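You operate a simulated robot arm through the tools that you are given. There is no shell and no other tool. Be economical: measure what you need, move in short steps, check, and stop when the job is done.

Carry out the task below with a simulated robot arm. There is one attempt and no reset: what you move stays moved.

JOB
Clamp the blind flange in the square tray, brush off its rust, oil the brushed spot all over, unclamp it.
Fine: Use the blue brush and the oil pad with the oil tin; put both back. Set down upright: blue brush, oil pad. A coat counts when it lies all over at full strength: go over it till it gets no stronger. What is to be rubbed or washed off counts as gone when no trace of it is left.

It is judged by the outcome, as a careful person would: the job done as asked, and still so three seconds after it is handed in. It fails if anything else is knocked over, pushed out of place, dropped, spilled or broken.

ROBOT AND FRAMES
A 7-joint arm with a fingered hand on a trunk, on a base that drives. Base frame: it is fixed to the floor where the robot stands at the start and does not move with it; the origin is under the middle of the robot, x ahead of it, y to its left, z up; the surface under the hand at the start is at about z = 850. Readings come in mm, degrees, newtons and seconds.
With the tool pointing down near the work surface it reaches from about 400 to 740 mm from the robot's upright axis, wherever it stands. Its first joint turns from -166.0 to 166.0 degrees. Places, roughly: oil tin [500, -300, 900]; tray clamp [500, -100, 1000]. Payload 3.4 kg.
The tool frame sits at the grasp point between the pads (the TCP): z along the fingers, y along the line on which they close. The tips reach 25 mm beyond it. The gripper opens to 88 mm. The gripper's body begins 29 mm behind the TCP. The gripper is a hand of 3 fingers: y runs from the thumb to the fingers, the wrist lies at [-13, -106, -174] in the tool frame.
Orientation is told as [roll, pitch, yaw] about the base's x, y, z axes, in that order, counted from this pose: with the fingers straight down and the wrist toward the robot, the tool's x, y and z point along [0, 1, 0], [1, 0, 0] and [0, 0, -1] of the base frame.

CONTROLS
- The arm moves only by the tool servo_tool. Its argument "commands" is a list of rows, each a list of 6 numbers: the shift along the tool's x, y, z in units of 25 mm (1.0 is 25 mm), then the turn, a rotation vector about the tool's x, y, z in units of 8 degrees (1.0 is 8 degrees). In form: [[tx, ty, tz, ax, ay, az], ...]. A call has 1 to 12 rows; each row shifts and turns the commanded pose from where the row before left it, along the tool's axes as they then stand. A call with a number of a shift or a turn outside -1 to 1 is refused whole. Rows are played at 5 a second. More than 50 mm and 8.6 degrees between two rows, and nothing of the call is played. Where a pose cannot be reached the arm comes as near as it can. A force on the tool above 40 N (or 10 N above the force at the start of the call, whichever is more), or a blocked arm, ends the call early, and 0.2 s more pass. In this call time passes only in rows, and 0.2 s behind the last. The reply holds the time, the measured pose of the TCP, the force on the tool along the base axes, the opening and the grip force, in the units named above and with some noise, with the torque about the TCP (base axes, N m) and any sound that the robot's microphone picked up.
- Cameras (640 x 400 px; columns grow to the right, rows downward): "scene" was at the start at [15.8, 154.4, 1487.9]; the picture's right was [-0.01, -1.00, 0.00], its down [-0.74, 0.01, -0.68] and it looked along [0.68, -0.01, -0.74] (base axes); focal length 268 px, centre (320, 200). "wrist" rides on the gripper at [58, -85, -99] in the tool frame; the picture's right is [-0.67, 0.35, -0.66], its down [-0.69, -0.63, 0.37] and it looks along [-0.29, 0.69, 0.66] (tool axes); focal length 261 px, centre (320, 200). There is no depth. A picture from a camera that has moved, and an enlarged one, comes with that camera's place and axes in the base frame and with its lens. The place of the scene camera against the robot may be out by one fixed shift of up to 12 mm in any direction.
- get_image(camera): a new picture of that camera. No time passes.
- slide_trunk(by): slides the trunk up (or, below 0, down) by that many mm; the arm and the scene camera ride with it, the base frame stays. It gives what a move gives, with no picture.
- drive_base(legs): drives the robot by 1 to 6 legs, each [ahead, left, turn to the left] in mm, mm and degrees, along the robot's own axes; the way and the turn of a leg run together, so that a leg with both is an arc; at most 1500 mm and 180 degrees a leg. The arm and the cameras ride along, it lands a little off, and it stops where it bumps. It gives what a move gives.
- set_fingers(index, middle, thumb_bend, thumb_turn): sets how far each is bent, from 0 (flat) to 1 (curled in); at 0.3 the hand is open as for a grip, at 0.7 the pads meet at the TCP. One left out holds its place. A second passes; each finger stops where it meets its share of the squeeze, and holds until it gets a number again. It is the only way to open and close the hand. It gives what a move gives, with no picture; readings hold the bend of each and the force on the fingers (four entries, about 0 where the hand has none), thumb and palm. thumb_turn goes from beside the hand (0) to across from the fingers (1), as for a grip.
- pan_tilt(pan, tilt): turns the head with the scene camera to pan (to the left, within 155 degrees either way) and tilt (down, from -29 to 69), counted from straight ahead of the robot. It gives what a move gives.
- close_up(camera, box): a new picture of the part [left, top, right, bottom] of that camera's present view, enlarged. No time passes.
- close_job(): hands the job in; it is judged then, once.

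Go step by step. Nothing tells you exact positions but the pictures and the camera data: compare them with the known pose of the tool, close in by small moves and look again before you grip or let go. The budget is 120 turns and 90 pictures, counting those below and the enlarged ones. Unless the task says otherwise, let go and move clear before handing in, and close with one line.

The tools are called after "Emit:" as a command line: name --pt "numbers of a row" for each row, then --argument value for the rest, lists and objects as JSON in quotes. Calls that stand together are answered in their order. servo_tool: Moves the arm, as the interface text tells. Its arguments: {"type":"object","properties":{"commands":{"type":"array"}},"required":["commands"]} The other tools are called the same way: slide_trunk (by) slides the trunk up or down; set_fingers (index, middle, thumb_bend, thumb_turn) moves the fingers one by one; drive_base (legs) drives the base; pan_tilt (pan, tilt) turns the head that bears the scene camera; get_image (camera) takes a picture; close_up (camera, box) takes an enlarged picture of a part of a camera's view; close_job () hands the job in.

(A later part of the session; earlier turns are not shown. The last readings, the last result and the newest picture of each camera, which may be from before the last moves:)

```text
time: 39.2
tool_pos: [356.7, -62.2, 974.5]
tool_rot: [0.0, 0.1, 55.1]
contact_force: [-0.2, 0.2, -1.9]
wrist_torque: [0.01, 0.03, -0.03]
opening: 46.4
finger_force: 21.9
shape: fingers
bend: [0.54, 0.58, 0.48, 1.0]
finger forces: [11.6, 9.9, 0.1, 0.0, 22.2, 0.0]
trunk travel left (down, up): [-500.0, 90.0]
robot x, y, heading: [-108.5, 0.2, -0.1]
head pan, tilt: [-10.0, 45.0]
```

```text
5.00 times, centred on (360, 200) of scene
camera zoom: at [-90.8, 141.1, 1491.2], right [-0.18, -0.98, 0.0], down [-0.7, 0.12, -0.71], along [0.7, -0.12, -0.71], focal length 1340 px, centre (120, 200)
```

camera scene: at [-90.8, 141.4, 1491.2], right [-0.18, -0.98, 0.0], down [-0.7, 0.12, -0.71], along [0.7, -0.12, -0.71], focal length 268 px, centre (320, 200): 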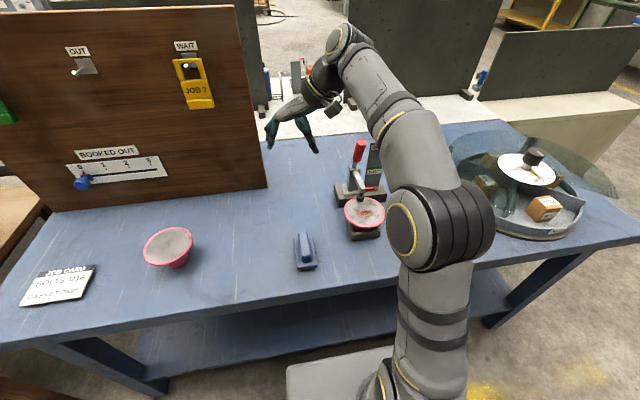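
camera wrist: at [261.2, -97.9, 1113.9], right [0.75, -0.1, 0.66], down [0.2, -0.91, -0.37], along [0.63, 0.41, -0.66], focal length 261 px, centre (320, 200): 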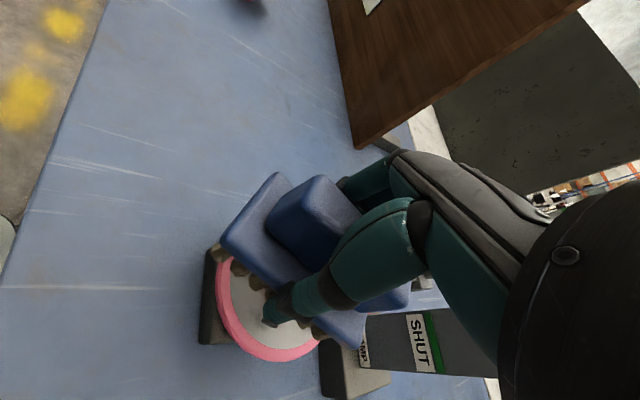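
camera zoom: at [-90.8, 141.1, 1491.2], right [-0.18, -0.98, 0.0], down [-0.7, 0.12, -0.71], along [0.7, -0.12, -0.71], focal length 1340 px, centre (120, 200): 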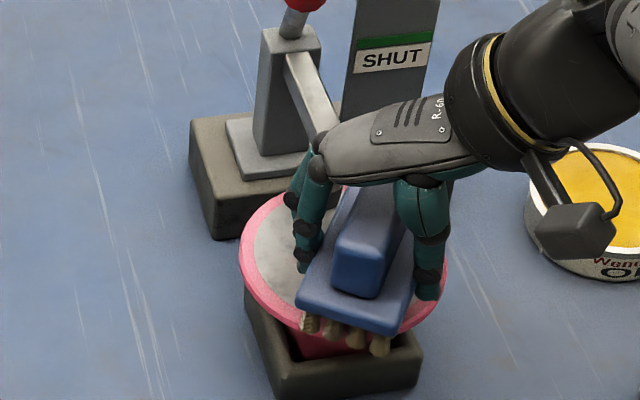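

Emit:
servo_tool --pt "0 0 0 0 0 0.95" --pt "0 0 0 0 0 0.95" --pt "-0.24 0.13 0 0 0 0" --pt "0 0 0.1 0 0 0" --pt "0 0 0.1 0 0 0"

Emit:
close_up --camera "scene" --box '[320, 160, 400, 240]'

Emit:
get_image --camera "wrist"

```text
time: 40.4
tool_pos: [363.5, -65.3, 970.3]
tool_rot: [0.0, 0.0, 39.9]
contact_force: [-0.6, 0.2, -2.4]
wrist_torque: [0.0, -0.01, 0.03]
opening: 46.6
finger_force: 21.8
shape: fingers
bend: [0.54, 0.58, 0.48, 1.0]
finger forces: [11.6, 9.9, 0.0, 0.0, 22.2, 0.0]
trunk travel left (down, up): [-500.0, 90.0]
robot x, y, heading: [-106.3, 3.1, -0.0]
head pan, tilt: [-10.0, 45.0]
```

```text
5.00 times, centred on (360, 200) of scene
camera zoom: at [-90.8, 141.2, 1491.2], right [-0.18, -0.98, 0.0], down [-0.7, 0.12, -0.71], along [0.7, -0.12, -0.71], focal length 1340 px, centre (120, 200)
```

zoom: 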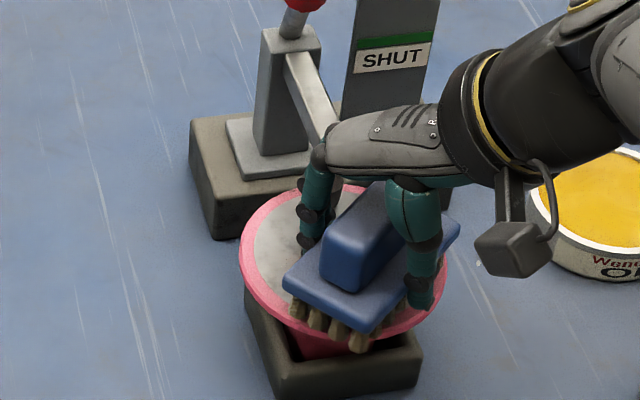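

```text
53 pictures are left
camera wrist: at [260.9, -74.3, 1070.1], right [0.7, -0.29, 0.66], down [-0.04, -0.93, -0.37], along [0.72, 0.23, -0.66], focal length 261 px, centre (320, 200)
```

wrist: 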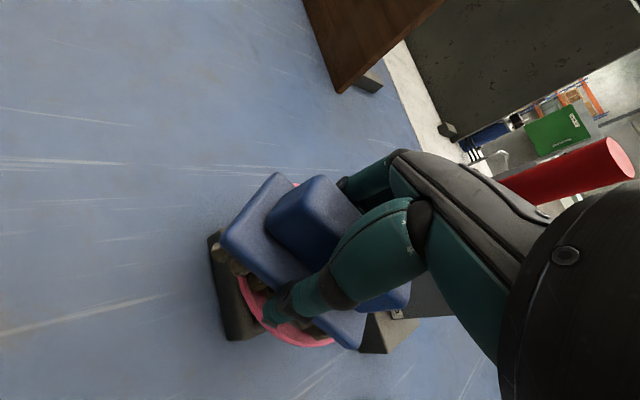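

Emit:
servo_tool --pt "-0.4 0.16 0 0 0 0" --pt "0 0 0.1 0 0 0" --pt "0 0 0.1 0 0 0" --pt "0 0 0.1 0 0 0"

```text
time: 41.4
tool_pos: [373.7, -69.3, 963.8]
tool_rot: [0.0, -0.1, 39.9]
contact_force: [0.5, -0.4, 4.5]
wrist_torque: [0.05, -0.09, 0.02]
opening: 46.5
finger_force: 22.4
shape: fingers
bend: [0.54, 0.58, 0.47, 1.0]
finger forces: [11.4, 10.2, 0.0, 0.0, 22.8, 0.0]
trunk travel left (down, up): [-500.0, 90.0]
robot x, y, heading: [-103.9, -0.6, -0.1]
head pan, tilt: [-10.0, 45.0]
```

Bristles touch the flange (about 5 N). Now I press slightly and scrub with short strokes.

Emit:
servo_tool --pt "0 0 0.08 0 0 0" --pt "0.5 0 0 0 0 0" --pt "0.4 0 0 0 0 0" --pt "-0.5 0 0 0 0 0" --pt "-0.4 0 0 0 0 0" --pt "0.5 0.2 0 0 0 0" --pt "0.4 0.2 0 0 0 0" --pt "-0.5 0 0 0 0 0" --pt "-0.4 0 0 0 0 0" --pt "0.5 0 0 0 0 0" --pt "0.4 -0.4 0 0 0 0" --pt "-0.9 0 0 0 0 0"

Emit:
close_up --camera "scene" --box '[320, 160, 400, 240]'

```text
time: 44.0
tool_pos: [371.4, -69.5, 962.6]
tool_rot: [-0.1, 0.0, 40.0]
contact_force: [-1.5, 3.4, 13.5]
wrist_torque: [0.01, 0.02, 0.01]
opening: 46.4
finger_force: 22.5
shape: fingers
bend: [0.56, 0.59, 0.47, 1.0]
finger forces: [11.1, 9.9, 0.1, 0.0, 24.5, 0.0]
trunk travel left (down, up): [-500.0, 90.0]
robot x, y, heading: [-109.5, 0.2, -0.4]
head pan, tilt: [-10.0, 45.0]
```

```text
5.00 times, centred on (360, 200) of scene
camera zoom: at [-92.7, 141.8, 1491.2], right [-0.18, -0.98, 0.0], down [-0.7, 0.12, -0.71], along [0.7, -0.12, -0.71], focal length 1340 px, centre (120, 200)
```

zoom: 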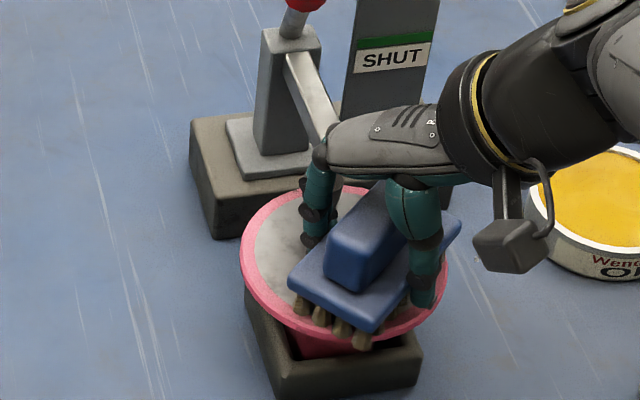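

Emit:
servo_tool --pt "0.6 0.12 0.04 0 0 0" --pt "0.6 0.12 0 0 0 0" --pt "-0.7 0 0 0 0 0" --pt "-0.7 0 0 0 0 0" --pt "0.7 0 0 0 0 0" --pt "0.7 -0.3 0 0 0 0" --pt "-0.7 -0.2 0 0 0 0" --pt "-0.7 0 0 0 0 0" --pt "0.7 0.2 0 0 0 0" --pt "0.6 0.2 0 0 0 0" --pt "-0.6 0 0 0 0 0" --pt "-0.5 0 0 0 0 0"

Emit:
servo_tool --pt "0 0 -0.8 0 0 0" --pt "0 0 -1 0 0 0" --pt "0 0 -1 0 0 0" --pt "0 0 -1 0 0 0" --pt "0.7 0.7 0 0 0 0" --pt "0.7 0.7 0 0 0 0" --pt "0.7 0.7 0 0 0 0" --pt "0.7 0.7 0 0 0 0"

Emit:
close_up --camera "scene" --box '[320, 160, 400, 240]'

```text
time: 46.6
tool_pos: [374.7, -65.1, 962.7]
tool_rot: [0.0, -0.1, 40.0]
contact_force: [-2.5, 5.6, 19.9]
wrist_torque: [-0.09, 0.23, -0.04]
opening: 46.6
finger_force: 23.7
shape: fingers
bend: [0.57, 0.6, 0.47, 0.99]
finger forces: [10.9, 9.8, 0.0, 0.0, 26.3, 0.0]
trunk travel left (down, up): [-500.0, 90.0]
robot x, y, heading: [-107.5, 2.2, -0.2]
head pan, tilt: [-10.0, 45.0]
```

```text
time: 48.4
tool_pos: [383.9, 30.5, 1054.7]
tool_rot: [-0.1, 0.1, 39.9]
contact_force: [0.0, 0.1, -0.5]
wrist_torque: [0.04, 0.01, 0.02]
opening: 46.3
finger_force: 20.6
shape: fingers
bend: [0.56, 0.6, 0.47, 1.0]
finger forces: [11.7, 9.0, 0.0, 0.0, 21.7, 0.1]
trunk travel left (down, up): [-500.0, 90.0]
robot x, y, heading: [-108.1, -2.4, 0.1]
head pan, tilt: [-10.0, 45.0]
```

```text
5.00 times, centred on (360, 200) of scene
camera zoom: at [-90.8, 141.3, 1491.2], right [-0.18, -0.98, 0.0], down [-0.7, 0.12, -0.71], along [0.7, -0.12, -0.71], focal length 1340 px, centre (120, 200)
```

zoom: 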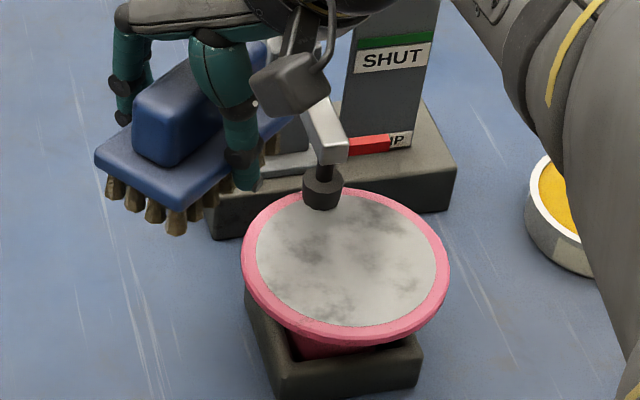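

Emit:
close_up --camera "scene" --box '[345, 190, 385, 230]'

Emit:
get_image --camera "wrist"

```text
10.00 times, centred on (365, 210) of scene
camera zoom: at [-90.8, 141.3, 1491.2], right [-0.18, -0.98, 0.0], down [-0.7, 0.12, -0.71], along [0.7, -0.12, -0.71], focal length 2681 px, centre (-130, 100)
```

zoom: 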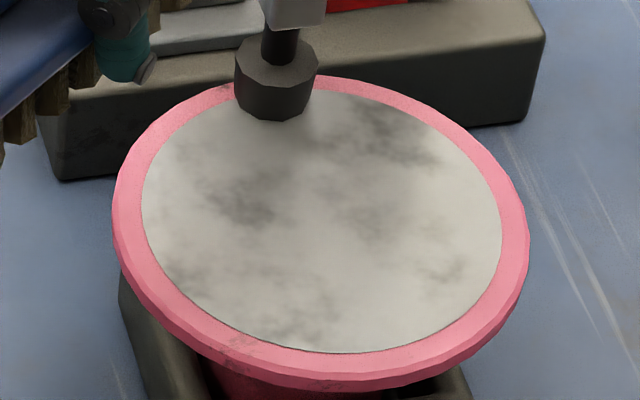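

```text
49 pictures are left
camera wrist: at [280.7, 22.0, 1154.9], right [0.7, -0.29, 0.66], down [-0.04, -0.93, -0.37], along [0.72, 0.23, -0.66], focal length 261 px, centre (320, 200)
```

wrist: 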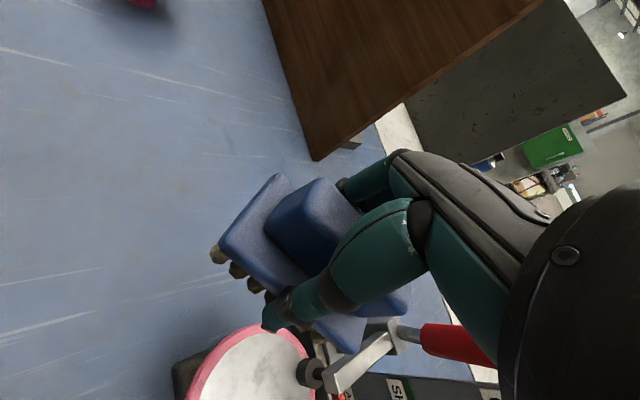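

Emit:
servo_tool --pt "0 0 0 0 0 -0.893" --pt "0 0 0 0 0 -0.893" --pt "0 0 0 0 0 -0.893" --pt "0 0 0 0 0 -0.893" --pt "0 0 0 0 0 -0.893" --pt "0 0 0 0 0 -0.893" --pt "0 0 0 0 0 -0.893" --pt "0.65 0.835 0 0 0 0" --pt "0.65 0.835 0 0 0 0" --pt "0.65 0.835 0 0 0 0" --pt "0.65 0.835 0 0 0 0"

Emit:
servo_tool --pt "0 0 1 0 0 0" --pt "0 0 1 0 0 0" --pt "0 0 1 0 0 0" --pt "0 0 1 0 0 0" --pt "0 0 1 0 0 0" --pt "0 0 0.8 0 0 0" --pt "0 0 0.4 0 0 0"

Emit:
get_image --camera "wrist"

```text
time: 50.8
tool_pos: [320.4, 115.4, 1056.5]
tool_rot: [0.0, 0.0, 89.9]
contact_force: [-0.2, 0.3, -1.4]
wrist_torque: [0.0, -0.02, 0.0]
opening: 46.3
finger_force: 20.9
shape: fingers
bend: [0.56, 0.6, 0.47, 1.0]
finger forces: [11.8, 9.0, 0.0, 0.1, 21.7, 0.0]
trunk travel left (down, up): [-500.0, 90.0]
robot x, y, heading: [-109.4, 2.2, -0.2]
head pan, tilt: [-10.0, 45.0]
```

```text
time: 52.4
tool_pos: [319.1, 116.2, 900.2]
tool_rot: [0.1, 0.0, 89.8]
contact_force: [0.3, 1.4, -0.4]
wrist_torque: [0.0, 0.04, 0.02]
opening: 46.5
finger_force: 21.7
shape: fingers
bend: [0.56, 0.6, 0.47, 1.0]
finger forces: [11.8, 9.0, 0.0, 0.0, 21.7, 0.0]
trunk travel left (down, up): [-500.0, 90.0]
robot x, y, heading: [-108.7, -3.7, -0.0]
head pan, tilt: [-10.0, 45.0]
```

```text
48 pictures are left
camera wrist: at [260.1, 31.4, 999.2], right [0.67, 0.35, 0.66], down [0.68, -0.63, -0.37], along [0.29, 0.69, -0.66], focal length 261 px, centre (320, 200)
```

wrist: 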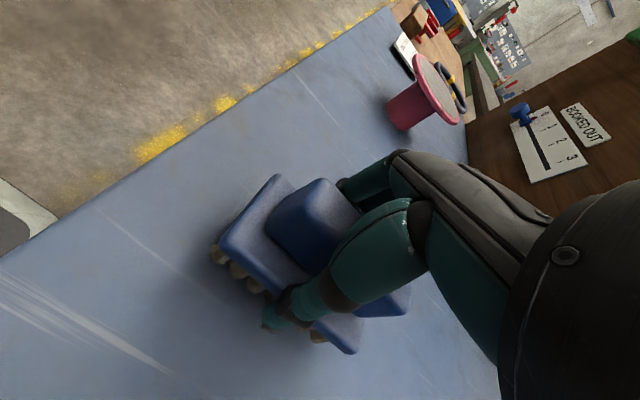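

Emit:
servo_tool --pt "0 0 0.25 0 0 0" --pt "0 0 0.15 0 0 0" --pt "0 0 0.1 0 0 0" --pt "0 0 0.08 0 0 0"

```text
time: 53.4
tool_pos: [318.0, 116.7, 885.8]
tool_rot: [0.1, 0.0, 90.0]
contact_force: [0.6, -0.9, -0.2]
wrist_torque: [0.04, -0.03, 0.0]
opening: 46.4
finger_force: 21.6
shape: fingers
bend: [0.56, 0.6, 0.47, 1.0]
finger forces: [11.5, 9.4, 0.0, 0.0, 22.1, 0.1]
trunk travel left (down, up): [-500.0, 90.0]
robot x, y, heading: [-106.2, 0.5, -0.0]
head pan, tilt: [-10.0, 45.0]
```

Emit:
servo_tool --pt "0 0 0.06 0 0 0" --pt "0 0 0.06 0 0 0" --pt "0 0 0.04 0 0 0"

```text
time: 54.2
tool_pos: [318.4, 114.9, 884.1]
tool_rot: [-0.2, -0.2, 90.0]
contact_force: [-1.3, 1.3, 24.8]
wrist_torque: [-0.23, -0.04, -0.04]
opening: 46.6
finger_force: 25.6
shape: fingers
bend: [0.56, 0.59, 0.47, 1.0]
finger forces: [10.8, 10.9, 0.0, 0.0, 29.3, 0.1]
trunk travel left (down, up): [-500.0, 90.0]
robot x, y, heading: [-108.5, -2.1, -0.1]
head pan, tilt: [-10.0, 45.0]
```

Firmly down. I release and rise.

Emit:
servo_tool --pt "0 0 -0.06 0 0 0"

Emit:
set_fingers --index 0.42 --middle 0.42 --thumb_bend 0.4

Emit:
servo_tool --pt "0 0 -0.6 0 0 0" --pt "0 0 -1 0 0 0" --pt "0 0 -1 0 0 0" --pt "0 0 -1 0 0 0" --pt "0 0 -1 0 0 0" --pt "0 0 -1 0 0 0" --pt "0 0 -1 0 0 0" --pt "0 0 -1 0 0 0"

Emit:
get_image --camera "wrist"

Emit:
get_image --camera "scene"

```text
time: 54.6
tool_pos: [318.2, 115.4, 884.4]
tool_rot: [-0.1, 0.1, 89.8]
contact_force: [-0.6, 1.5, 20.9]
wrist_torque: [-0.23, -0.02, -0.04]
opening: 46.0
finger_force: 24.6
shape: fingers
bend: [0.56, 0.59, 0.47, 1.0]
finger forces: [11.1, 10.6, 0.0, 0.1, 27.7, 0.1]
trunk travel left (down, up): [-500.0, 90.0]
robot x, y, heading: [-113.4, -1.1, -0.0]
head pan, tilt: [-10.0, 45.0]
```

```text
time: 55.6
tool_pos: [319.6, 115.3, 882.7]
tool_rot: [0.0, 0.0, 89.9]
contact_force: [0.9, -0.3, -0.5]
wrist_torque: [-0.01, -0.03, 0.02]
opening: 61.6
finger_force: 0.5
shape: fingers
bend: [0.42, 0.42, 0.39, 0.99]
finger forces: [0.0, 0.0, 0.0, 0.1, 0.3, 0.0]
trunk travel left (down, up): [-500.0, 90.0]
robot x, y, heading: [-106.2, 2.1, -0.2]
head pan, tilt: [-10.0, 45.0]
```

```text
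time: 57.4
tool_pos: [317.7, 114.6, 1073.3]
tool_rot: [0.0, 0.0, 89.9]
contact_force: [-0.1, 0.2, -0.5]
wrist_torque: [0.03, 0.01, 0.01]
opening: 61.3
finger_force: 0.2
shape: fingers
bend: [0.42, 0.42, 0.4, 0.99]
finger forces: [0.0, 0.1, 0.1, 0.0, 0.1, 0.0]
trunk travel left (down, up): [-500.0, 90.0]
robot x, y, heading: [-105.2, -1.5, -0.0]
head pan, tilt: [-10.0, 45.0]
```

```text
47 pictures are left
camera wrist: at [259.0, 30.1, 1172.9], right [0.67, 0.35, 0.66], down [0.68, -0.63, -0.37], along [0.29, 0.69, -0.66], focal length 261 px, centre (320, 200)
```

wrist: 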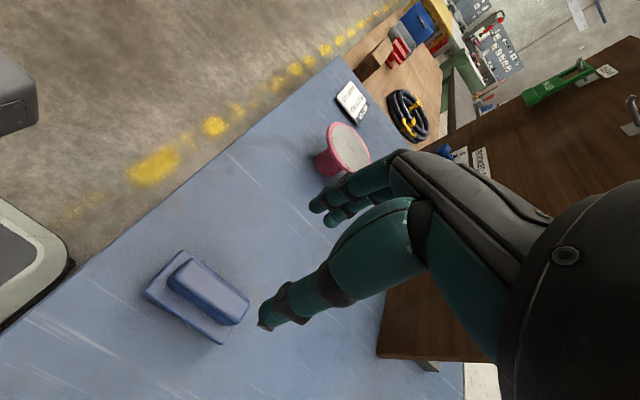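

```text
46 pictures are left
camera scene: at [-91.0, 141.2, 1491.2], right [-0.18, -0.98, 0.0], down [-0.7, 0.12, -0.71], along [0.7, -0.12, -0.71], focal length 268 px, centre (320, 200)
```

scene: 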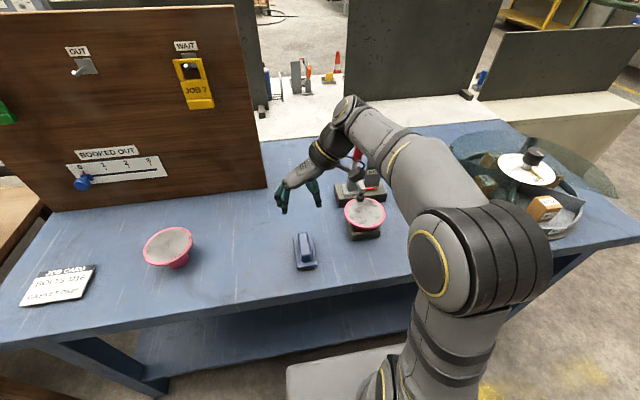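

Emit:
servo_tool --pt "0 0 -0.4 0 0 0.94" --pt "0 0 -0.4 0 0 0.94" --pt "0 0 -0.4 0 0 0.94" --pt "0 0 -0.4 0 0 0.94" --pt "0 0 -0.4 0 0 0.94" --pt "0 0 -0.4 0 0 0.94" --pt "0 0 -0.4 0 0 0.94" --pt "0 0 -0.4 0 0 0.94" --pt "0 0 -0.4 0 0 0.94" --pt "0 0 -0.4 0 0 0.94" --pt "0 0 -0.4 0 0 0.94" --pt "0 0 -0.4 0 0 0.94"

Emit:
servo_tool --pt "-1 0 0 0 0 0" --pt "-1 0 0 0 0 0" --pt "-1 0 0 0 0 0" --pt "-1 0 0 0 0 0" --pt "-1 0 0 0 0 0" --pt "-1 0 0 0 0 0" --pt "-1 0 0 0 0 0" --pt "-1 0 0 0 0 0" --pt "-1 0 0 0 0 0" --pt "-1 0 0 0 0 0" --pt "-1 0 0 0 0 0" --pt "-1 0 0 0 0 0"

Emit:
get_image --camera "wrist"

Emit:
pan_tilt --pan -30 --tilt 50

Emit:
get_image --camera "scene"

```text
time: 60.0
tool_pos: [320.2, 114.6, 1193.0]
tool_rot: [-0.1, -0.1, -0.5]
contact_force: [0.7, -0.1, 0.9]
wrist_torque: [-0.03, -0.02, 0.01]
opening: 61.3
finger_force: 0.1
shape: fingers
bend: [0.42, 0.42, 0.4, 0.99]
finger forces: [0.0, 0.0, 0.0, 0.0, 0.0, 0.0]
trunk travel left (down, up): [-500.0, 90.0]
robot x, y, heading: [-110.7, -0.9, -0.3]
head pan, tilt: [-10.0, 45.0]
```

```text
time: 62.6
tool_pos: [318.0, -187.1, 1192.8]
tool_rot: [0.0, 0.0, -0.5]
contact_force: [0.4, 0.4, -0.1]
wrist_torque: [0.02, 0.03, -0.01]
opening: 61.5
finger_force: 0.1
shape: fingers
bend: [0.42, 0.42, 0.4, 0.99]
finger forces: [0.0, 0.1, 0.0, 0.0, 0.0, 0.1]
trunk travel left (down, up): [-500.0, 90.0]
robot x, y, heading: [-108.8, -3.1, 0.2]
head pan, tilt: [-10.0, 45.0]
```

```text
45 pictures are left
camera wrist: at [234.0, -126.3, 1291.3], right [0.34, -0.67, 0.66], down [-0.63, -0.68, -0.37], along [0.69, -0.29, -0.66], focal length 261 px, centre (320, 200)
```

wrist: 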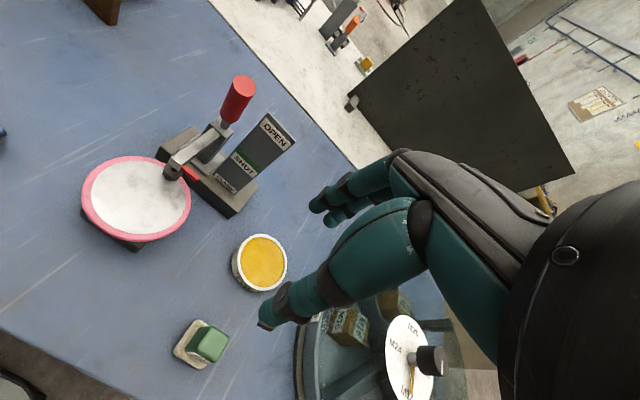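

```text
time: 63.4
tool_pos: [319.2, -183.4, 1192.6]
tool_rot: [0.0, -0.1, -0.4]
contact_force: [-0.1, -0.2, 0.1]
wrist_torque: [0.03, -0.02, 0.01]
opening: 61.3
finger_force: 0.0
shape: fingers
bend: [0.42, 0.42, 0.4, 0.99]
finger forces: [0.0, 0.0, 0.0, 0.1, 0.1, 0.0]
trunk travel left (down, up): [-500.0, 90.0]
robot x, y, heading: [-108.6, -3.9, -0.1]
head pan, tilt: [-30.0, 50.0]
```

```text
44 pictures are left
camera scene: at [-104.3, 116.9, 1484.3], right [-0.5, -0.87, 0.0], down [-0.66, 0.38, -0.64], along [0.56, -0.32, -0.77], focal length 268 px, centre (320, 200)
```

scene: 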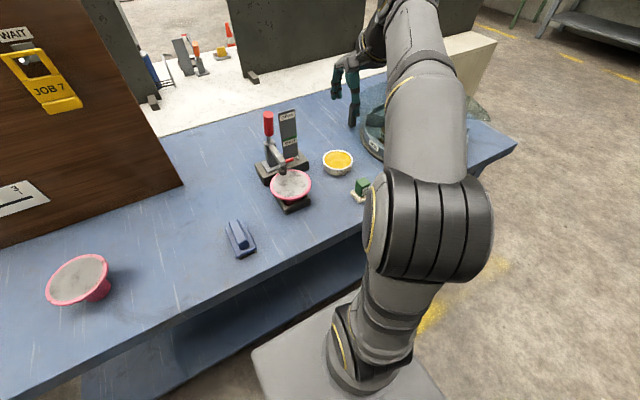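

Emit:
servo_tool --pt "-0.9 -0.2 1 0 0 0" --pt "-0.9 -0.2 1 0 0 0" --pt "-0.9 -0.2 1 0 0 0" --pt "0 0 1 0 0 0" --pt "0 0 1 0 0 0" --pt "0 0 1 0 0 0"

Emit:
get_image --camera "wrist"

```text
time: 64.8
tool_pos: [303.7, -253.7, 1042.6]
tool_rot: [0.0, 0.0, -0.3]
contact_force: [-0.3, -0.2, 0.2]
wrist_torque: [0.02, 0.0, 0.0]
opening: 61.5
finger_force: 0.0
shape: fingers
bend: [0.42, 0.42, 0.4, 0.99]
finger forces: [0.0, 0.1, 0.0, 0.0, 0.0, 0.0]
trunk travel left (down, up): [-500.0, 90.0]
robot x, y, heading: [-104.5, 3.7, -0.1]
head pan, tilt: [-30.0, 50.0]
```

```text
43 pictures are left
camera wrist: at [218.5, -193.7, 1141.8], right [0.34, -0.67, 0.66], down [-0.63, -0.68, -0.37], along [0.69, -0.29, -0.66], focal length 261 px, centre (320, 200)
```

wrist: 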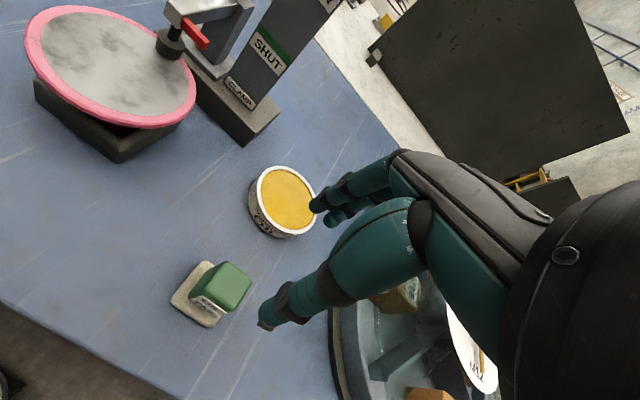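

Emit:
close_up --camera "wrist" --box '[150, 150, 330, 350]'

```text
2.00 times, centred on (240, 250) of wrist
camera zoom: at [218.5, -193.7, 1141.8], right [0.34, -0.67, 0.66], down [-0.63, -0.68, -0.37], along [0.69, -0.29, -0.66], focal length 521 px, centre (480, 100)
```

zoom: 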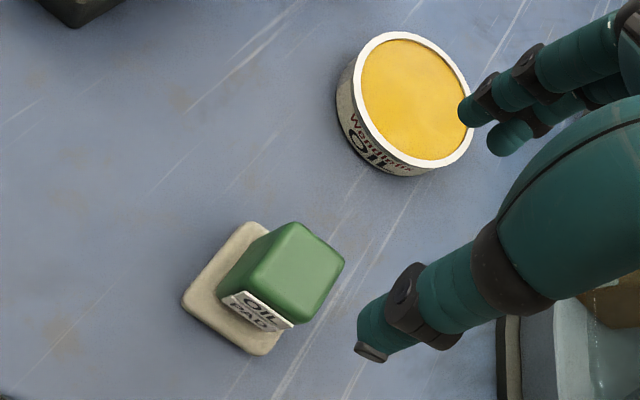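

Emit:
set_fingers --index 0.3 --middle 0.3 --thumb_bend 0.3

Emit:
servo_tool --pt "-0.1 0 1 0 0 0" --pt "0 0 1 0 0 0" --pt "0 0 1 0 0 0" --pt "0 0 1 0 0 0"

Emit:
get_image --camera "wrist"

Emit:
close_up --camera "scene" --box '[310, 130, 430, 230]'

```text
time: 65.8
tool_pos: [302.8, -252.2, 1043.1]
tool_rot: [0.0, -0.1, -0.3]
contact_force: [-0.4, -0.1, 0.3]
wrist_torque: [0.03, -0.01, -0.02]
opening: 84.6
finger_force: 0.0
shape: fingers
bend: [0.3, 0.3, 0.3, 0.98]
finger forces: [0.0, 0.0, 0.0, 0.1, 0.0, 0.0]
trunk travel left (down, up): [-500.0, 90.0]
robot x, y, heading: [-109.3, -1.6, 0.1]
head pan, tilt: [-30.0, 50.0]
```

```text
time: 66.8
tool_pos: [303.9, -254.6, 943.2]
tool_rot: [0.1, 0.0, -0.4]
contact_force: [0.5, -0.3, 0.3]
wrist_torque: [0.01, -0.01, -0.01]
opening: 84.1
finger_force: 0.0
shape: fingers
bend: [0.3, 0.3, 0.3, 0.98]
finger forces: [0.0, 0.1, 0.1, 0.1, 0.0, 0.1]
trunk travel left (down, up): [-500.0, 90.0]
robot x, y, heading: [-108.9, -2.5, -0.1]
head pan, tilt: [-30.0, 50.0]
```

```text
41 pictures are left
camera wrist: at [217.9, -195.5, 1042.6], right [0.34, -0.67, 0.66], down [-0.63, -0.68, -0.37], along [0.69, -0.29, -0.66], focal length 261 px, centre (320, 200)
```

wrist: 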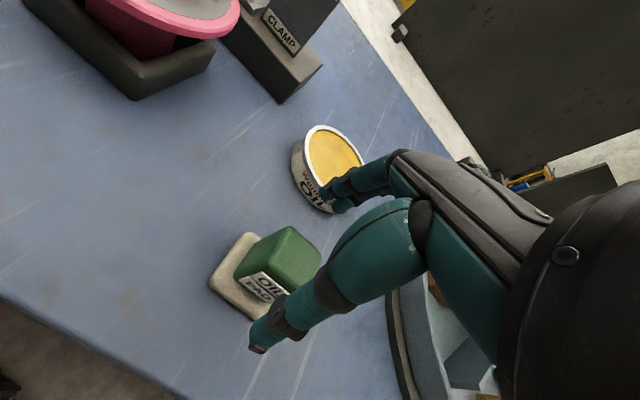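

```text
4.00 times, centred on (370, 180) of scene
camera zoom: at [-104.2, 116.7, 1484.3], right [-0.5, -0.87, 0.0], down [-0.66, 0.38, -0.64], along [0.56, -0.32, -0.77], focal length 1072 px, centre (120, 280)
```

zoom: 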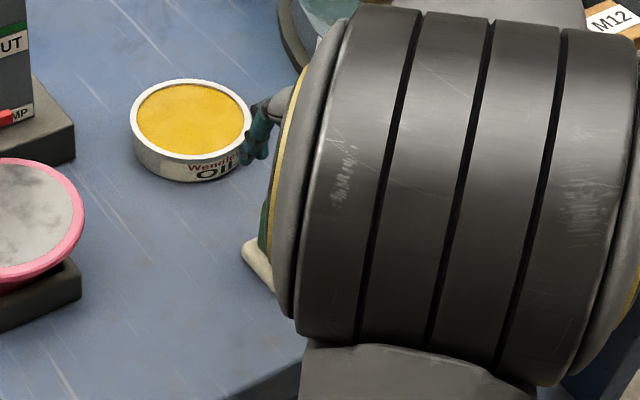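

Emit:
servo_tool --pt "0 -0.12 0.8 0 0 0" --pt "0 0 0.7 0 0 0" --pt "0 0 0.45 0 0 0"

Emit:
set_fingers --index 0.45 --middle 0.45 --thumb_bend 0.45

Emit:
get_image --camera "wrist"

```text
time: 67.6
tool_pos: [299.0, -254.0, 894.7]
tool_rot: [0.0, 0.0, -0.3]
contact_force: [-0.1, -0.4, 0.0]
wrist_torque: [0.02, 0.01, -0.01]
opening: 84.5
finger_force: 0.0
shape: fingers
bend: [0.3, 0.3, 0.3, 0.98]
finger forces: [0.0, 0.0, 0.0, 0.0, 0.1, 0.1]
trunk travel left (down, up): [-500.0, 90.0]
robot x, y, heading: [-105.9, 1.6, 0.0]
head pan, tilt: [-30.0, 50.0]
```

```text
time: 68.6
tool_pos: [298.9, -254.7, 894.5]
tool_rot: [0.1, 0.0, -0.3]
contact_force: [-0.3, 0.5, 0.2]
wrist_torque: [0.03, -0.02, -0.01]
opening: 53.0
finger_force: 0.0
shape: fingers
bend: [0.45, 0.45, 0.45, 0.99]
finger forces: [0.1, 0.0, 0.0, 0.0, 0.0, 0.0]
trunk travel left (down, up): [-500.0, 90.0]
robot x, y, heading: [-105.9, -0.3, -0.3]
head pan, tilt: [-30.0, 50.0]
```

```text
39 pictures are left
camera wrist: at [214.9, -195.3, 993.9], right [0.34, -0.67, 0.66], down [-0.63, -0.68, -0.37], along [0.69, -0.29, -0.66], focal length 261 px, centre (320, 200)
```

wrist: 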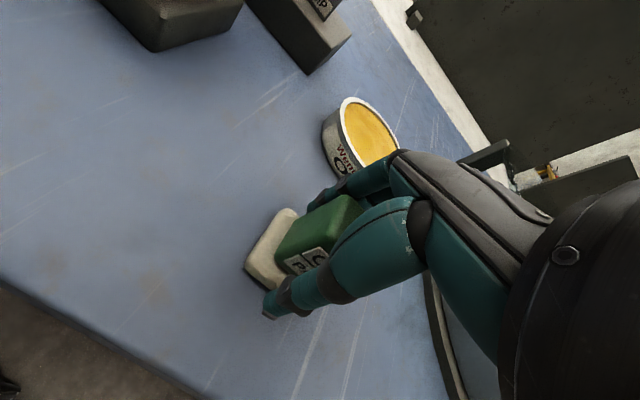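

Emit:
set_fingers --index 0.7 --middle 0.7 --thumb_bend 0.7

Emit:
servo_tool --pt "0 0 -0.4 0 0 0" --pt "0 0 -0.8 0 0 0" --pt "0 0 -1 0 0 0" --pt "0 0 -1 0 0 0"

Emit:
get_image --camera "wrist"

```text
time: 69.6
tool_pos: [300.2, -254.6, 895.0]
tool_rot: [-0.1, -0.1, -0.4]
contact_force: [2.5, 0.4, 6.4]
wrist_torque: [-0.07, -0.24, 0.01]
opening: 27.7
finger_force: 14.2
shape: fingers
bend: [0.6, 0.6, 0.55, 1.0]
finger forces: [5.8, 11.2, 0.0, 0.0, 12.3, 0.0]
trunk travel left (down, up): [-500.0, 90.0]
robot x, y, heading: [-107.3, 1.1, -0.2]
head pan, tilt: [-30.0, 50.0]
```

```text
time: 70.6
tool_pos: [299.5, -255.1, 976.7]
tool_rot: [0.0, 0.0, -0.4]
contact_force: [0.4, -0.5, -0.7]
wrist_torque: [0.01, -0.01, 0.01]
opening: 27.7
finger_force: 12.7
shape: fingers
bend: [0.61, 0.61, 0.55, 1.0]
finger forces: [5.5, 7.0, 0.0, 0.0, 12.4, 0.1]
trunk travel left (down, up): [-500.0, 90.0]
robot x, y, heading: [-106.3, 3.8, -0.3]
head pan, tilt: [-30.0, 50.0]
```

```text
38 pictures are left
camera wrist: at [214.5, -195.8, 1075.9], right [0.34, -0.67, 0.66], down [-0.63, -0.68, -0.37], along [0.69, -0.29, -0.66], focal length 261 px, centre (320, 200)
```

wrist: 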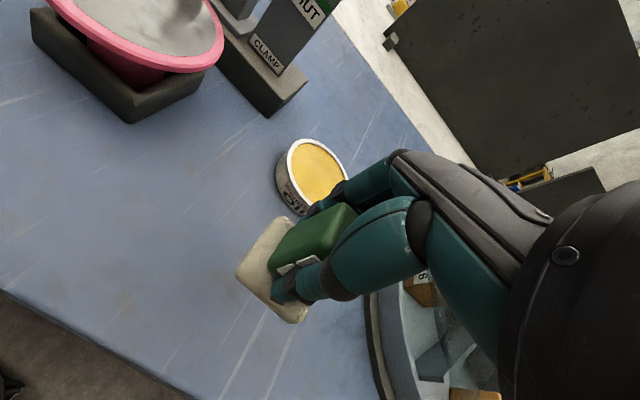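

Emit:
servo_tool --pt "-0.05 0.9 0 0 0 0" --pt "-0.05 0.9 0 0 0 0" --pt "-0.05 0.9 0 0 0 0" --pt "-0.05 0.9 0 0 0 0" --pt "0 0.95 0 0 0 0" --pt "0 0.95 0 0 0 0"

Emit:
get_image --camera "wrist"

Emit:
close_up --camera "scene" --box '[280, 90, 430, 215]'

```text
time: 72.0
tool_pos: [438.2, -262.5, 975.9]
tool_rot: [0.0, 0.0, -0.3]
contact_force: [-0.4, 0.3, -0.9]
wrist_torque: [0.04, -0.01, 0.0]
opening: 27.3
finger_force: 11.9
shape: fingers
bend: [0.61, 0.61, 0.55, 1.0]
finger forces: [5.5, 6.9, 0.0, 0.0, 12.4, 0.0]
trunk travel left (down, up): [-500.0, 90.0]
robot x, y, heading: [-107.3, 0.7, 0.1]
head pan, tilt: [-30.0, 50.0]
```

```text
37 pictures are left
camera wrist: at [354.0, -203.8, 1074.8], right [0.34, -0.67, 0.66], down [-0.63, -0.68, -0.37], along [0.69, -0.29, -0.66], focal length 261 px, centre (320, 200)
```

wrist: 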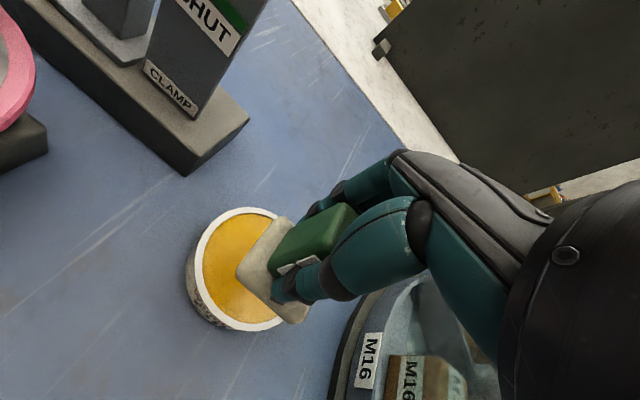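

```text
3.20 times, centred on (355, 152) of scene
camera zoom: at [-104.0, 116.7, 1484.3], right [-0.5, -0.87, 0.0], down [-0.66, 0.38, -0.64], along [0.56, -0.32, -0.77], focal length 858 px, centre (208, 352)
```

zoom: 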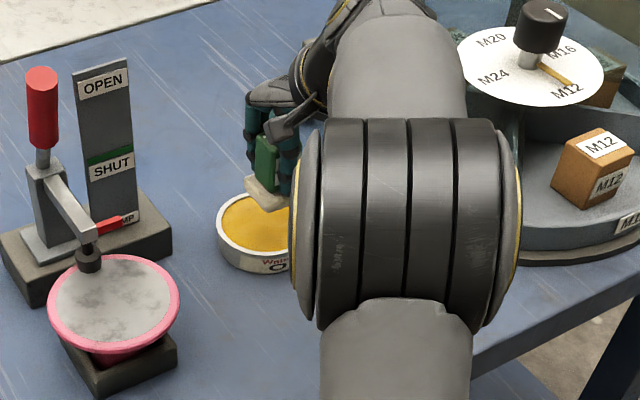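

Emit:
servo_tool --pt "0 0 0.7 0 0 0" --pt "0 0 0.5 0 0 0" --pt "0 0 0.2 0 0 0" --pt "0 0 0.1 0 0 0" --pt "0 0 0.1 0 0 0"

Emit:
get_image --camera "wrist"

```text
time: 73.2
tool_pos: [437.9, -261.9, 933.6]
tool_rot: [-0.1, 0.0, -0.4]
contact_force: [0.3, 0.9, -0.9]
wrist_torque: [-0.02, -0.01, 0.01]
opening: 27.6
finger_force: 12.7
shape: fingers
bend: [0.61, 0.61, 0.55, 1.0]
finger forces: [5.5, 6.9, 0.0, 0.1, 12.4, 0.1]
trunk travel left (down, up): [-500.0, 90.0]
robot x, y, heading: [-107.2, 1.6, 0.0]
head pan, tilt: [-30.0, 50.0]
```

```text
35 pictures are left
camera wrist: at [352.3, -202.2, 1034.2], right [0.34, -0.67, 0.66], down [-0.63, -0.68, -0.37], along [0.69, -0.29, -0.66], focal length 261 px, centre (320, 200)
```

wrist: 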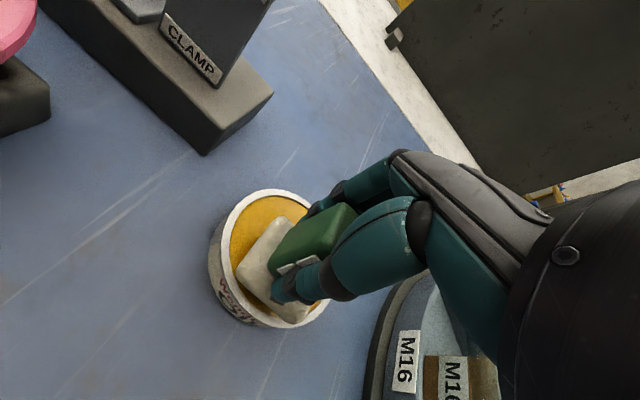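

Emit:
servo_tool --pt "0 0 0.12 0 0 0" --pt "0 0 0.12 0 0 0" --pt "0 0 0.1 0 0 0" --pt "0 0 0.1 0 0 0"

```text
time: 74.2
tool_pos: [438.3, -260.7, 923.3]
tool_rot: [0.0, 0.0, -0.3]
contact_force: [-0.3, -0.3, -1.4]
wrist_torque: [-0.03, -0.01, 0.04]
opening: 27.5
finger_force: 12.7
shape: fingers
bend: [0.61, 0.61, 0.55, 1.0]
finger forces: [5.5, 7.0, 0.0, 0.1, 12.4, 0.0]
trunk travel left (down, up): [-500.0, 90.0]
robot x, y, heading: [-107.8, -1.9, -0.0]
head pan, tilt: [-30.0, 50.0]
```

Emit:
servo_tool --pt "0 0 0.1 0 0 0" --pt "0 0 0.1 0 0 0" --pt "0 0 0.1 0 0 0"

Emit:
get_image --camera "wrist"

```text
time: 75.0
tool_pos: [436.4, -260.3, 920.5]
tool_rot: [-0.2, -0.4, -0.4]
contact_force: [0.9, 1.3, 25.5]
wrist_torque: [-0.19, -0.51, 0.03]
opening: 27.3
finger_force: 24.5
shape: fingers
bend: [0.62, 0.59, 0.55, 1.0]
finger forces: [6.0, 25.7, 0.0, 0.0, 16.2, 0.0]
trunk travel left (down, up): [-500.0, 90.0]
robot x, y, heading: [-107.6, -0.6, -0.2]
head pan, tilt: [-30.0, 50.0]
```

```text
34 pictures are left
camera wrist: at [351.8, -201.2, 1019.2], right [0.34, -0.67, 0.66], down [-0.63, -0.68, -0.37], along [0.7, -0.29, -0.65], focal length 261 px, centre (320, 200)
```

wrist: 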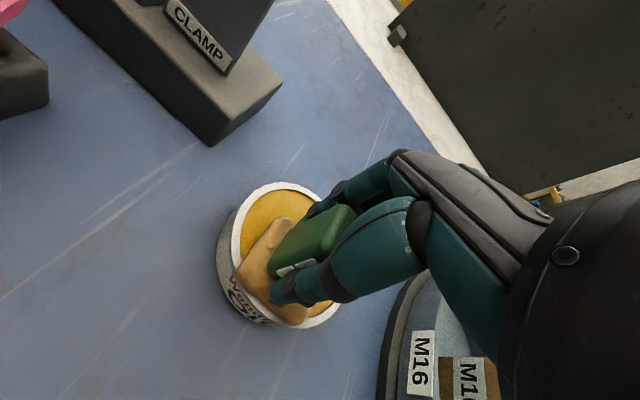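

Emit:
servo_tool --pt "0 0 -0.3 0 0 0" --pt "0 0 -0.8 0 0 0" --pt "0 0 -1 0 0 0" --pt "0 0 -1 0 0 0" --pt "0 0 -1 0 0 0" --pt "0 0 -0.6 0 0 0" --pt "0 -0.85 0 0 0 0" --pt "0 -0.85 0 0 0 0" --pt "0 -0.85 0 0 0 0"

Emit:
servo_tool --pt "0.95 0 0 0 0 0" --pt "0.95 0 0 0 0 0" --pt "0.95 0 0 0 0 0" --pt "0.95 0 0 0 0 0" --pt "0.95 0 0 0 0 0" --pt "0.95 0 0 0 0 0" --pt "0.95 0 0 0 0 -1" --pt "0.95 0 0 0 0 -1" --pt "0 0 0 0 0 -1" --pt "0 0 0 0 0 -1" --pt "0 0 0 0 0 -1"

Emit:
pan_tilt --pan -10 --tilt 45

Emit:
get_image --camera "wrist"

Emit:
close_up --camera "scene" --box '[320, 140, 420, 240]'

```text
time: 77.0
tool_pos: [372.3, -258.7, 1032.1]
tool_rot: [0.0, 0.0, -0.3]
contact_force: [0.4, -0.4, -0.5]
wrist_torque: [-0.01, 0.01, -0.01]
opening: 27.3
finger_force: 11.3
shape: fingers
bend: [0.61, 0.63, 0.56, 1.0]
finger forces: [5.7, 5.5, 0.0, 0.0, 11.5, 0.0]
trunk travel left (down, up): [-500.0, 90.0]
robot x, y, heading: [-109.3, 1.2, 0.0]
head pan, tilt: [-30.0, 50.0]
```

```text
time: 79.4
tool_pos: [372.1, -70.2, 1033.3]
tool_rot: [0.0, 0.0, 39.7]
contact_force: [1.1, 0.1, -0.6]
wrist_torque: [-0.02, 0.03, -0.04]
opening: 27.5
finger_force: 11.6
shape: fingers
bend: [0.61, 0.63, 0.56, 1.0]
finger forces: [5.7, 5.5, 0.0, 0.0, 11.2, 0.0]
trunk travel left (down, up): [-500.0, 90.0]
robot x, y, heading: [-104.1, 4.8, 0.2]
head pan, tilt: [-30.0, 50.0]
```

```text
time: 80.2
tool_pos: [371.3, -69.5, 1033.6]
tool_rot: [0.0, 0.0, 39.6]
contact_force: [-0.5, 0.6, -0.3]
wrist_torque: [0.03, -0.01, -0.01]
opening: 27.4
finger_force: 10.8
shape: fingers
bend: [0.61, 0.63, 0.56, 1.0]
finger forces: [5.7, 5.3, 0.0, 0.1, 11.2, 0.0]
trunk travel left (down, up): [-500.0, 90.0]
robot x, y, heading: [-106.0, 2.6, -0.1]
head pan, tilt: [-10.0, 45.0]
```

```text
33 pictures are left
camera wrist: at [269.1, -78.7, 1133.0], right [0.7, -0.29, 0.66], down [-0.05, -0.93, -0.37], along [0.72, 0.22, -0.66], focal length 261 px, centre (320, 200)
```

wrist: 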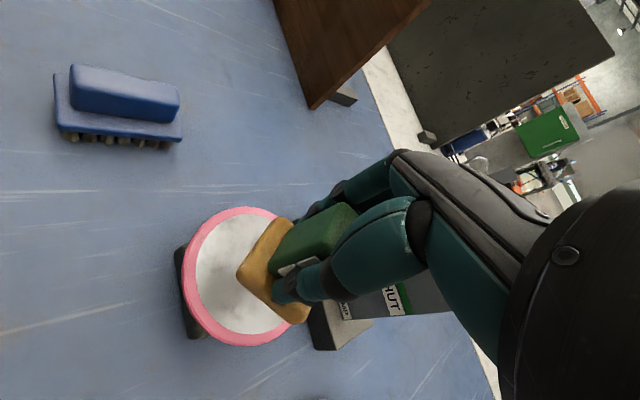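

```text
4.00 times, centred on (370, 190) of scene
camera zoom: at [-90.9, 141.1, 1491.2], right [-0.18, -0.98, 0.0], down [-0.7, 0.12, -0.71], along [0.7, -0.12, -0.71], focal length 1072 px, centre (120, 240)
```

zoom: 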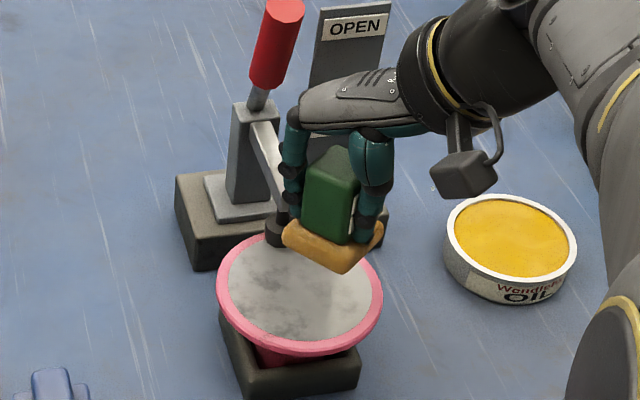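

Emit:
servo_tool --pt "0 0 1 0 0 0" --pt "0 0 0.8 0 0 0" --pt "0 0 0.4 0 0 0" --pt "0 0 0.15 0 0 0" --pt "0 0 0.1 0 0 0"

Emit:
get_image --camera "wrist"

```text
time: 81.4
tool_pos: [371.1, -68.8, 972.8]
tool_rot: [-0.1, -0.3, 39.5]
contact_force: [-0.5, 0.1, 4.0]
wrist_torque: [0.02, -0.11, 0.0]
opening: 27.5
finger_force: 13.4
shape: fingers
bend: [0.61, 0.63, 0.56, 1.0]
finger forces: [5.4, 9.6, 0.1, 0.0, 12.3, 0.0]
trunk travel left (down, up): [-500.0, 90.0]
robot x, y, heading: [-106.0, -1.9, -0.0]
head pan, tilt: [-10.0, 45.0]
```

```text
31 pictures are left
camera wrist: at [268.2, -78.9, 1072.4], right [0.69, -0.29, 0.66], down [-0.05, -0.93, -0.37], along [0.72, 0.22, -0.66], focal length 261 px, centre (320, 200)
```

wrist: 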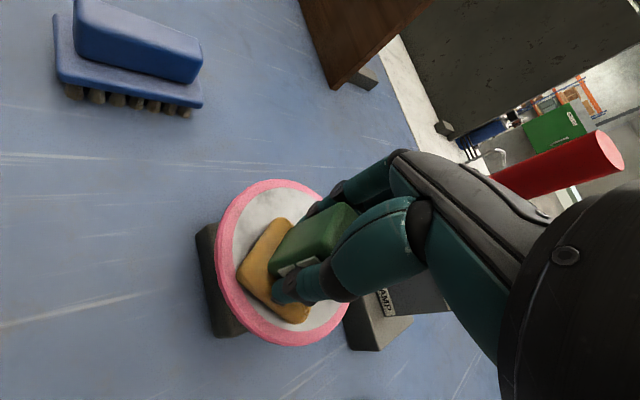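

Emit:
servo_tool --pt "-0.3 0 0.06 0 0 0" --pt "0 0.4 0 0 0 0" --pt "0.4 0 0 0 0 0" --pt "0.4 0 0 0 0 0" --pt "0 -0.3 0 0 0 0" --pt "-0.4 0 0 0 0 0" --pt "-0.4 0 0 0 0 0" --pt "0 -0.3 0 0 0 0" --pt "0.4 0 0 0 0 0" --pt "0.4 0 0 0 0 0" --pt "-0.4 0.3 0 0 0 0" --pt "-0.4 0.3 0 0 0 0"

Emit:
get_image --camera "wrist"

Emit:
close_up --camera "scene" --box '[330, 170, 400, 240]'

```text
time: 84.0
tool_pos: [383.6, -70.1, 972.4]
tool_rot: [-0.2, 0.0, 39.6]
contact_force: [-1.1, 0.6, 9.1]
wrist_torque: [0.06, -0.07, 0.0]
opening: 27.5
finger_force: 16.2
shape: fingers
bend: [0.62, 0.63, 0.55, 1.0]
finger forces: [5.7, 12.6, 0.0, 0.0, 14.4, 0.0]
trunk travel left (down, up): [-500.0, 90.0]
robot x, y, heading: [-111.3, -1.6, -0.1]
head pan, tilt: [-10.0, 45.0]
```

```text
30 pictures are left
camera wrist: at [281.5, -78.6, 1071.2], right [0.7, -0.29, 0.66], down [-0.05, -0.93, -0.37], along [0.72, 0.22, -0.66], focal length 261 px, centre (320, 200)
```

wrist: 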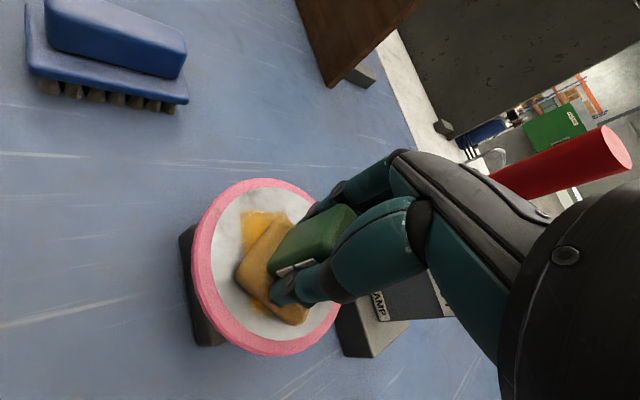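

```text
5.71 times, centred on (365, 205) of scene
camera zoom: at [-92.1, 141.3, 1491.1], right [-0.18, -0.98, 0.0], down [-0.7, 0.12, -0.71], along [0.7, -0.12, -0.71], focal length 1532 px, centre (63, 171)
```

zoom: 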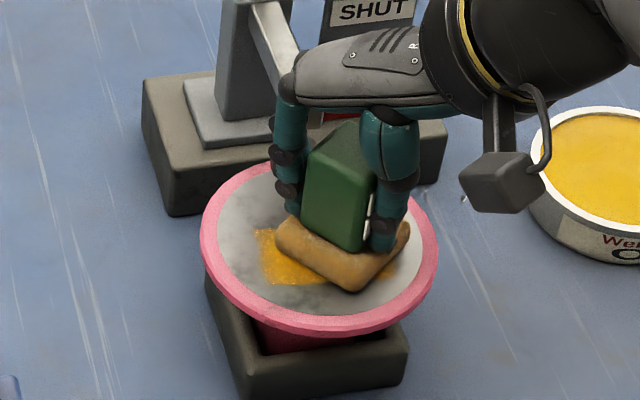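

Emit:
servo_tool --pt "0.5 0 0 0 0 0" --pt "0.5 0 0 0 0 0" --pt "0.3 -0.3 0 0 0 0" --pt "-0.6 0 0 0 0 0" --pt "-0.6 0 0 0 0 0" --pt "0 -0.3 0 0 0 0" --pt "0.6 0 0 0 0 0" --pt "0.6 0 0 0 0 0" --pt "-0.4 -0.3 0 0 0 0" --pt "-0.5 0 0 0 0 0" --pt "0.4 0.4 0 0 0 0" --pt "0 0.3 0 0 0 0"

Emit:
servo_tool --pt "0 0 -0.6 0 0 0" --pt "0 0 -1 0 0 0" --pt "0 0 -1 0 0 0" --pt "0 0 -0.6 0 0 0" --pt "0.8 0.6 0 0 0 0" --pt "0.9 0.7 0 0 0 0" --pt "0.9 0.7 0 0 0 0" --pt "0.9 0.7 0 0 0 0"

Emit:
close_up --camera "scene" --box '[345, 185, 390, 230]'

```text
time: 86.6
tool_pos: [367.9, -59.0, 971.5]
tool_rot: [-0.1, -0.1, 39.5]
contact_force: [-2.3, -2.5, 12.8]
wrist_torque: [-0.01, -0.12, 0.0]
opening: 27.8
finger_force: 18.7
shape: fingers
bend: [0.63, 0.64, 0.55, 1.0]
finger forces: [6.9, 13.7, 0.0, 0.0, 16.6, 0.0]
trunk travel left (down, up): [-500.0, 90.0]
robot x, y, heading: [-106.9, -1.5, -0.0]
head pan, tilt: [-10.0, 45.0]
```

```text
time: 88.4
tool_pos: [364.5, 54.7, 1051.5]
tool_rot: [-0.1, 0.0, 39.5]
contact_force: [-0.4, 0.5, -1.6]
wrist_torque: [0.02, 0.0, 0.0]
opening: 27.7
finger_force: 11.7
shape: fingers
bend: [0.62, 0.64, 0.55, 1.0]
finger forces: [6.0, 5.6, 0.0, 0.0, 11.7, 0.1]
trunk travel left (down, up): [-500.0, 90.0]
robot x, y, heading: [-107.6, 4.6, -0.0]
head pan, tilt: [-10.0, 45.0]
```

```text
8.89 times, centred on (368, 208) of scene
camera zoom: at [-90.9, 141.4, 1491.2], right [-0.18, -0.98, 0.0], down [-0.7, 0.12, -0.71], along [0.7, -0.12, -0.71], focal length 2383 px, centre (-102, 133)
```

zoom: 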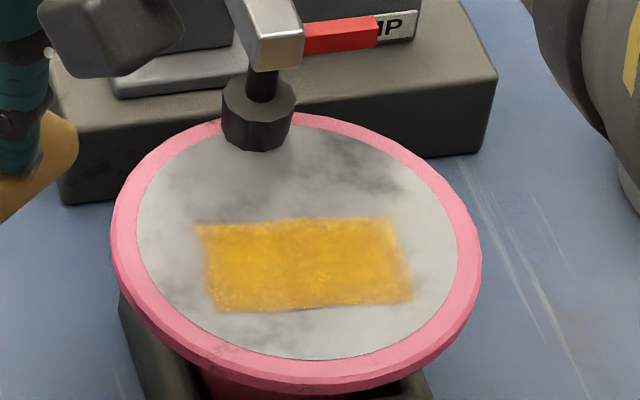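

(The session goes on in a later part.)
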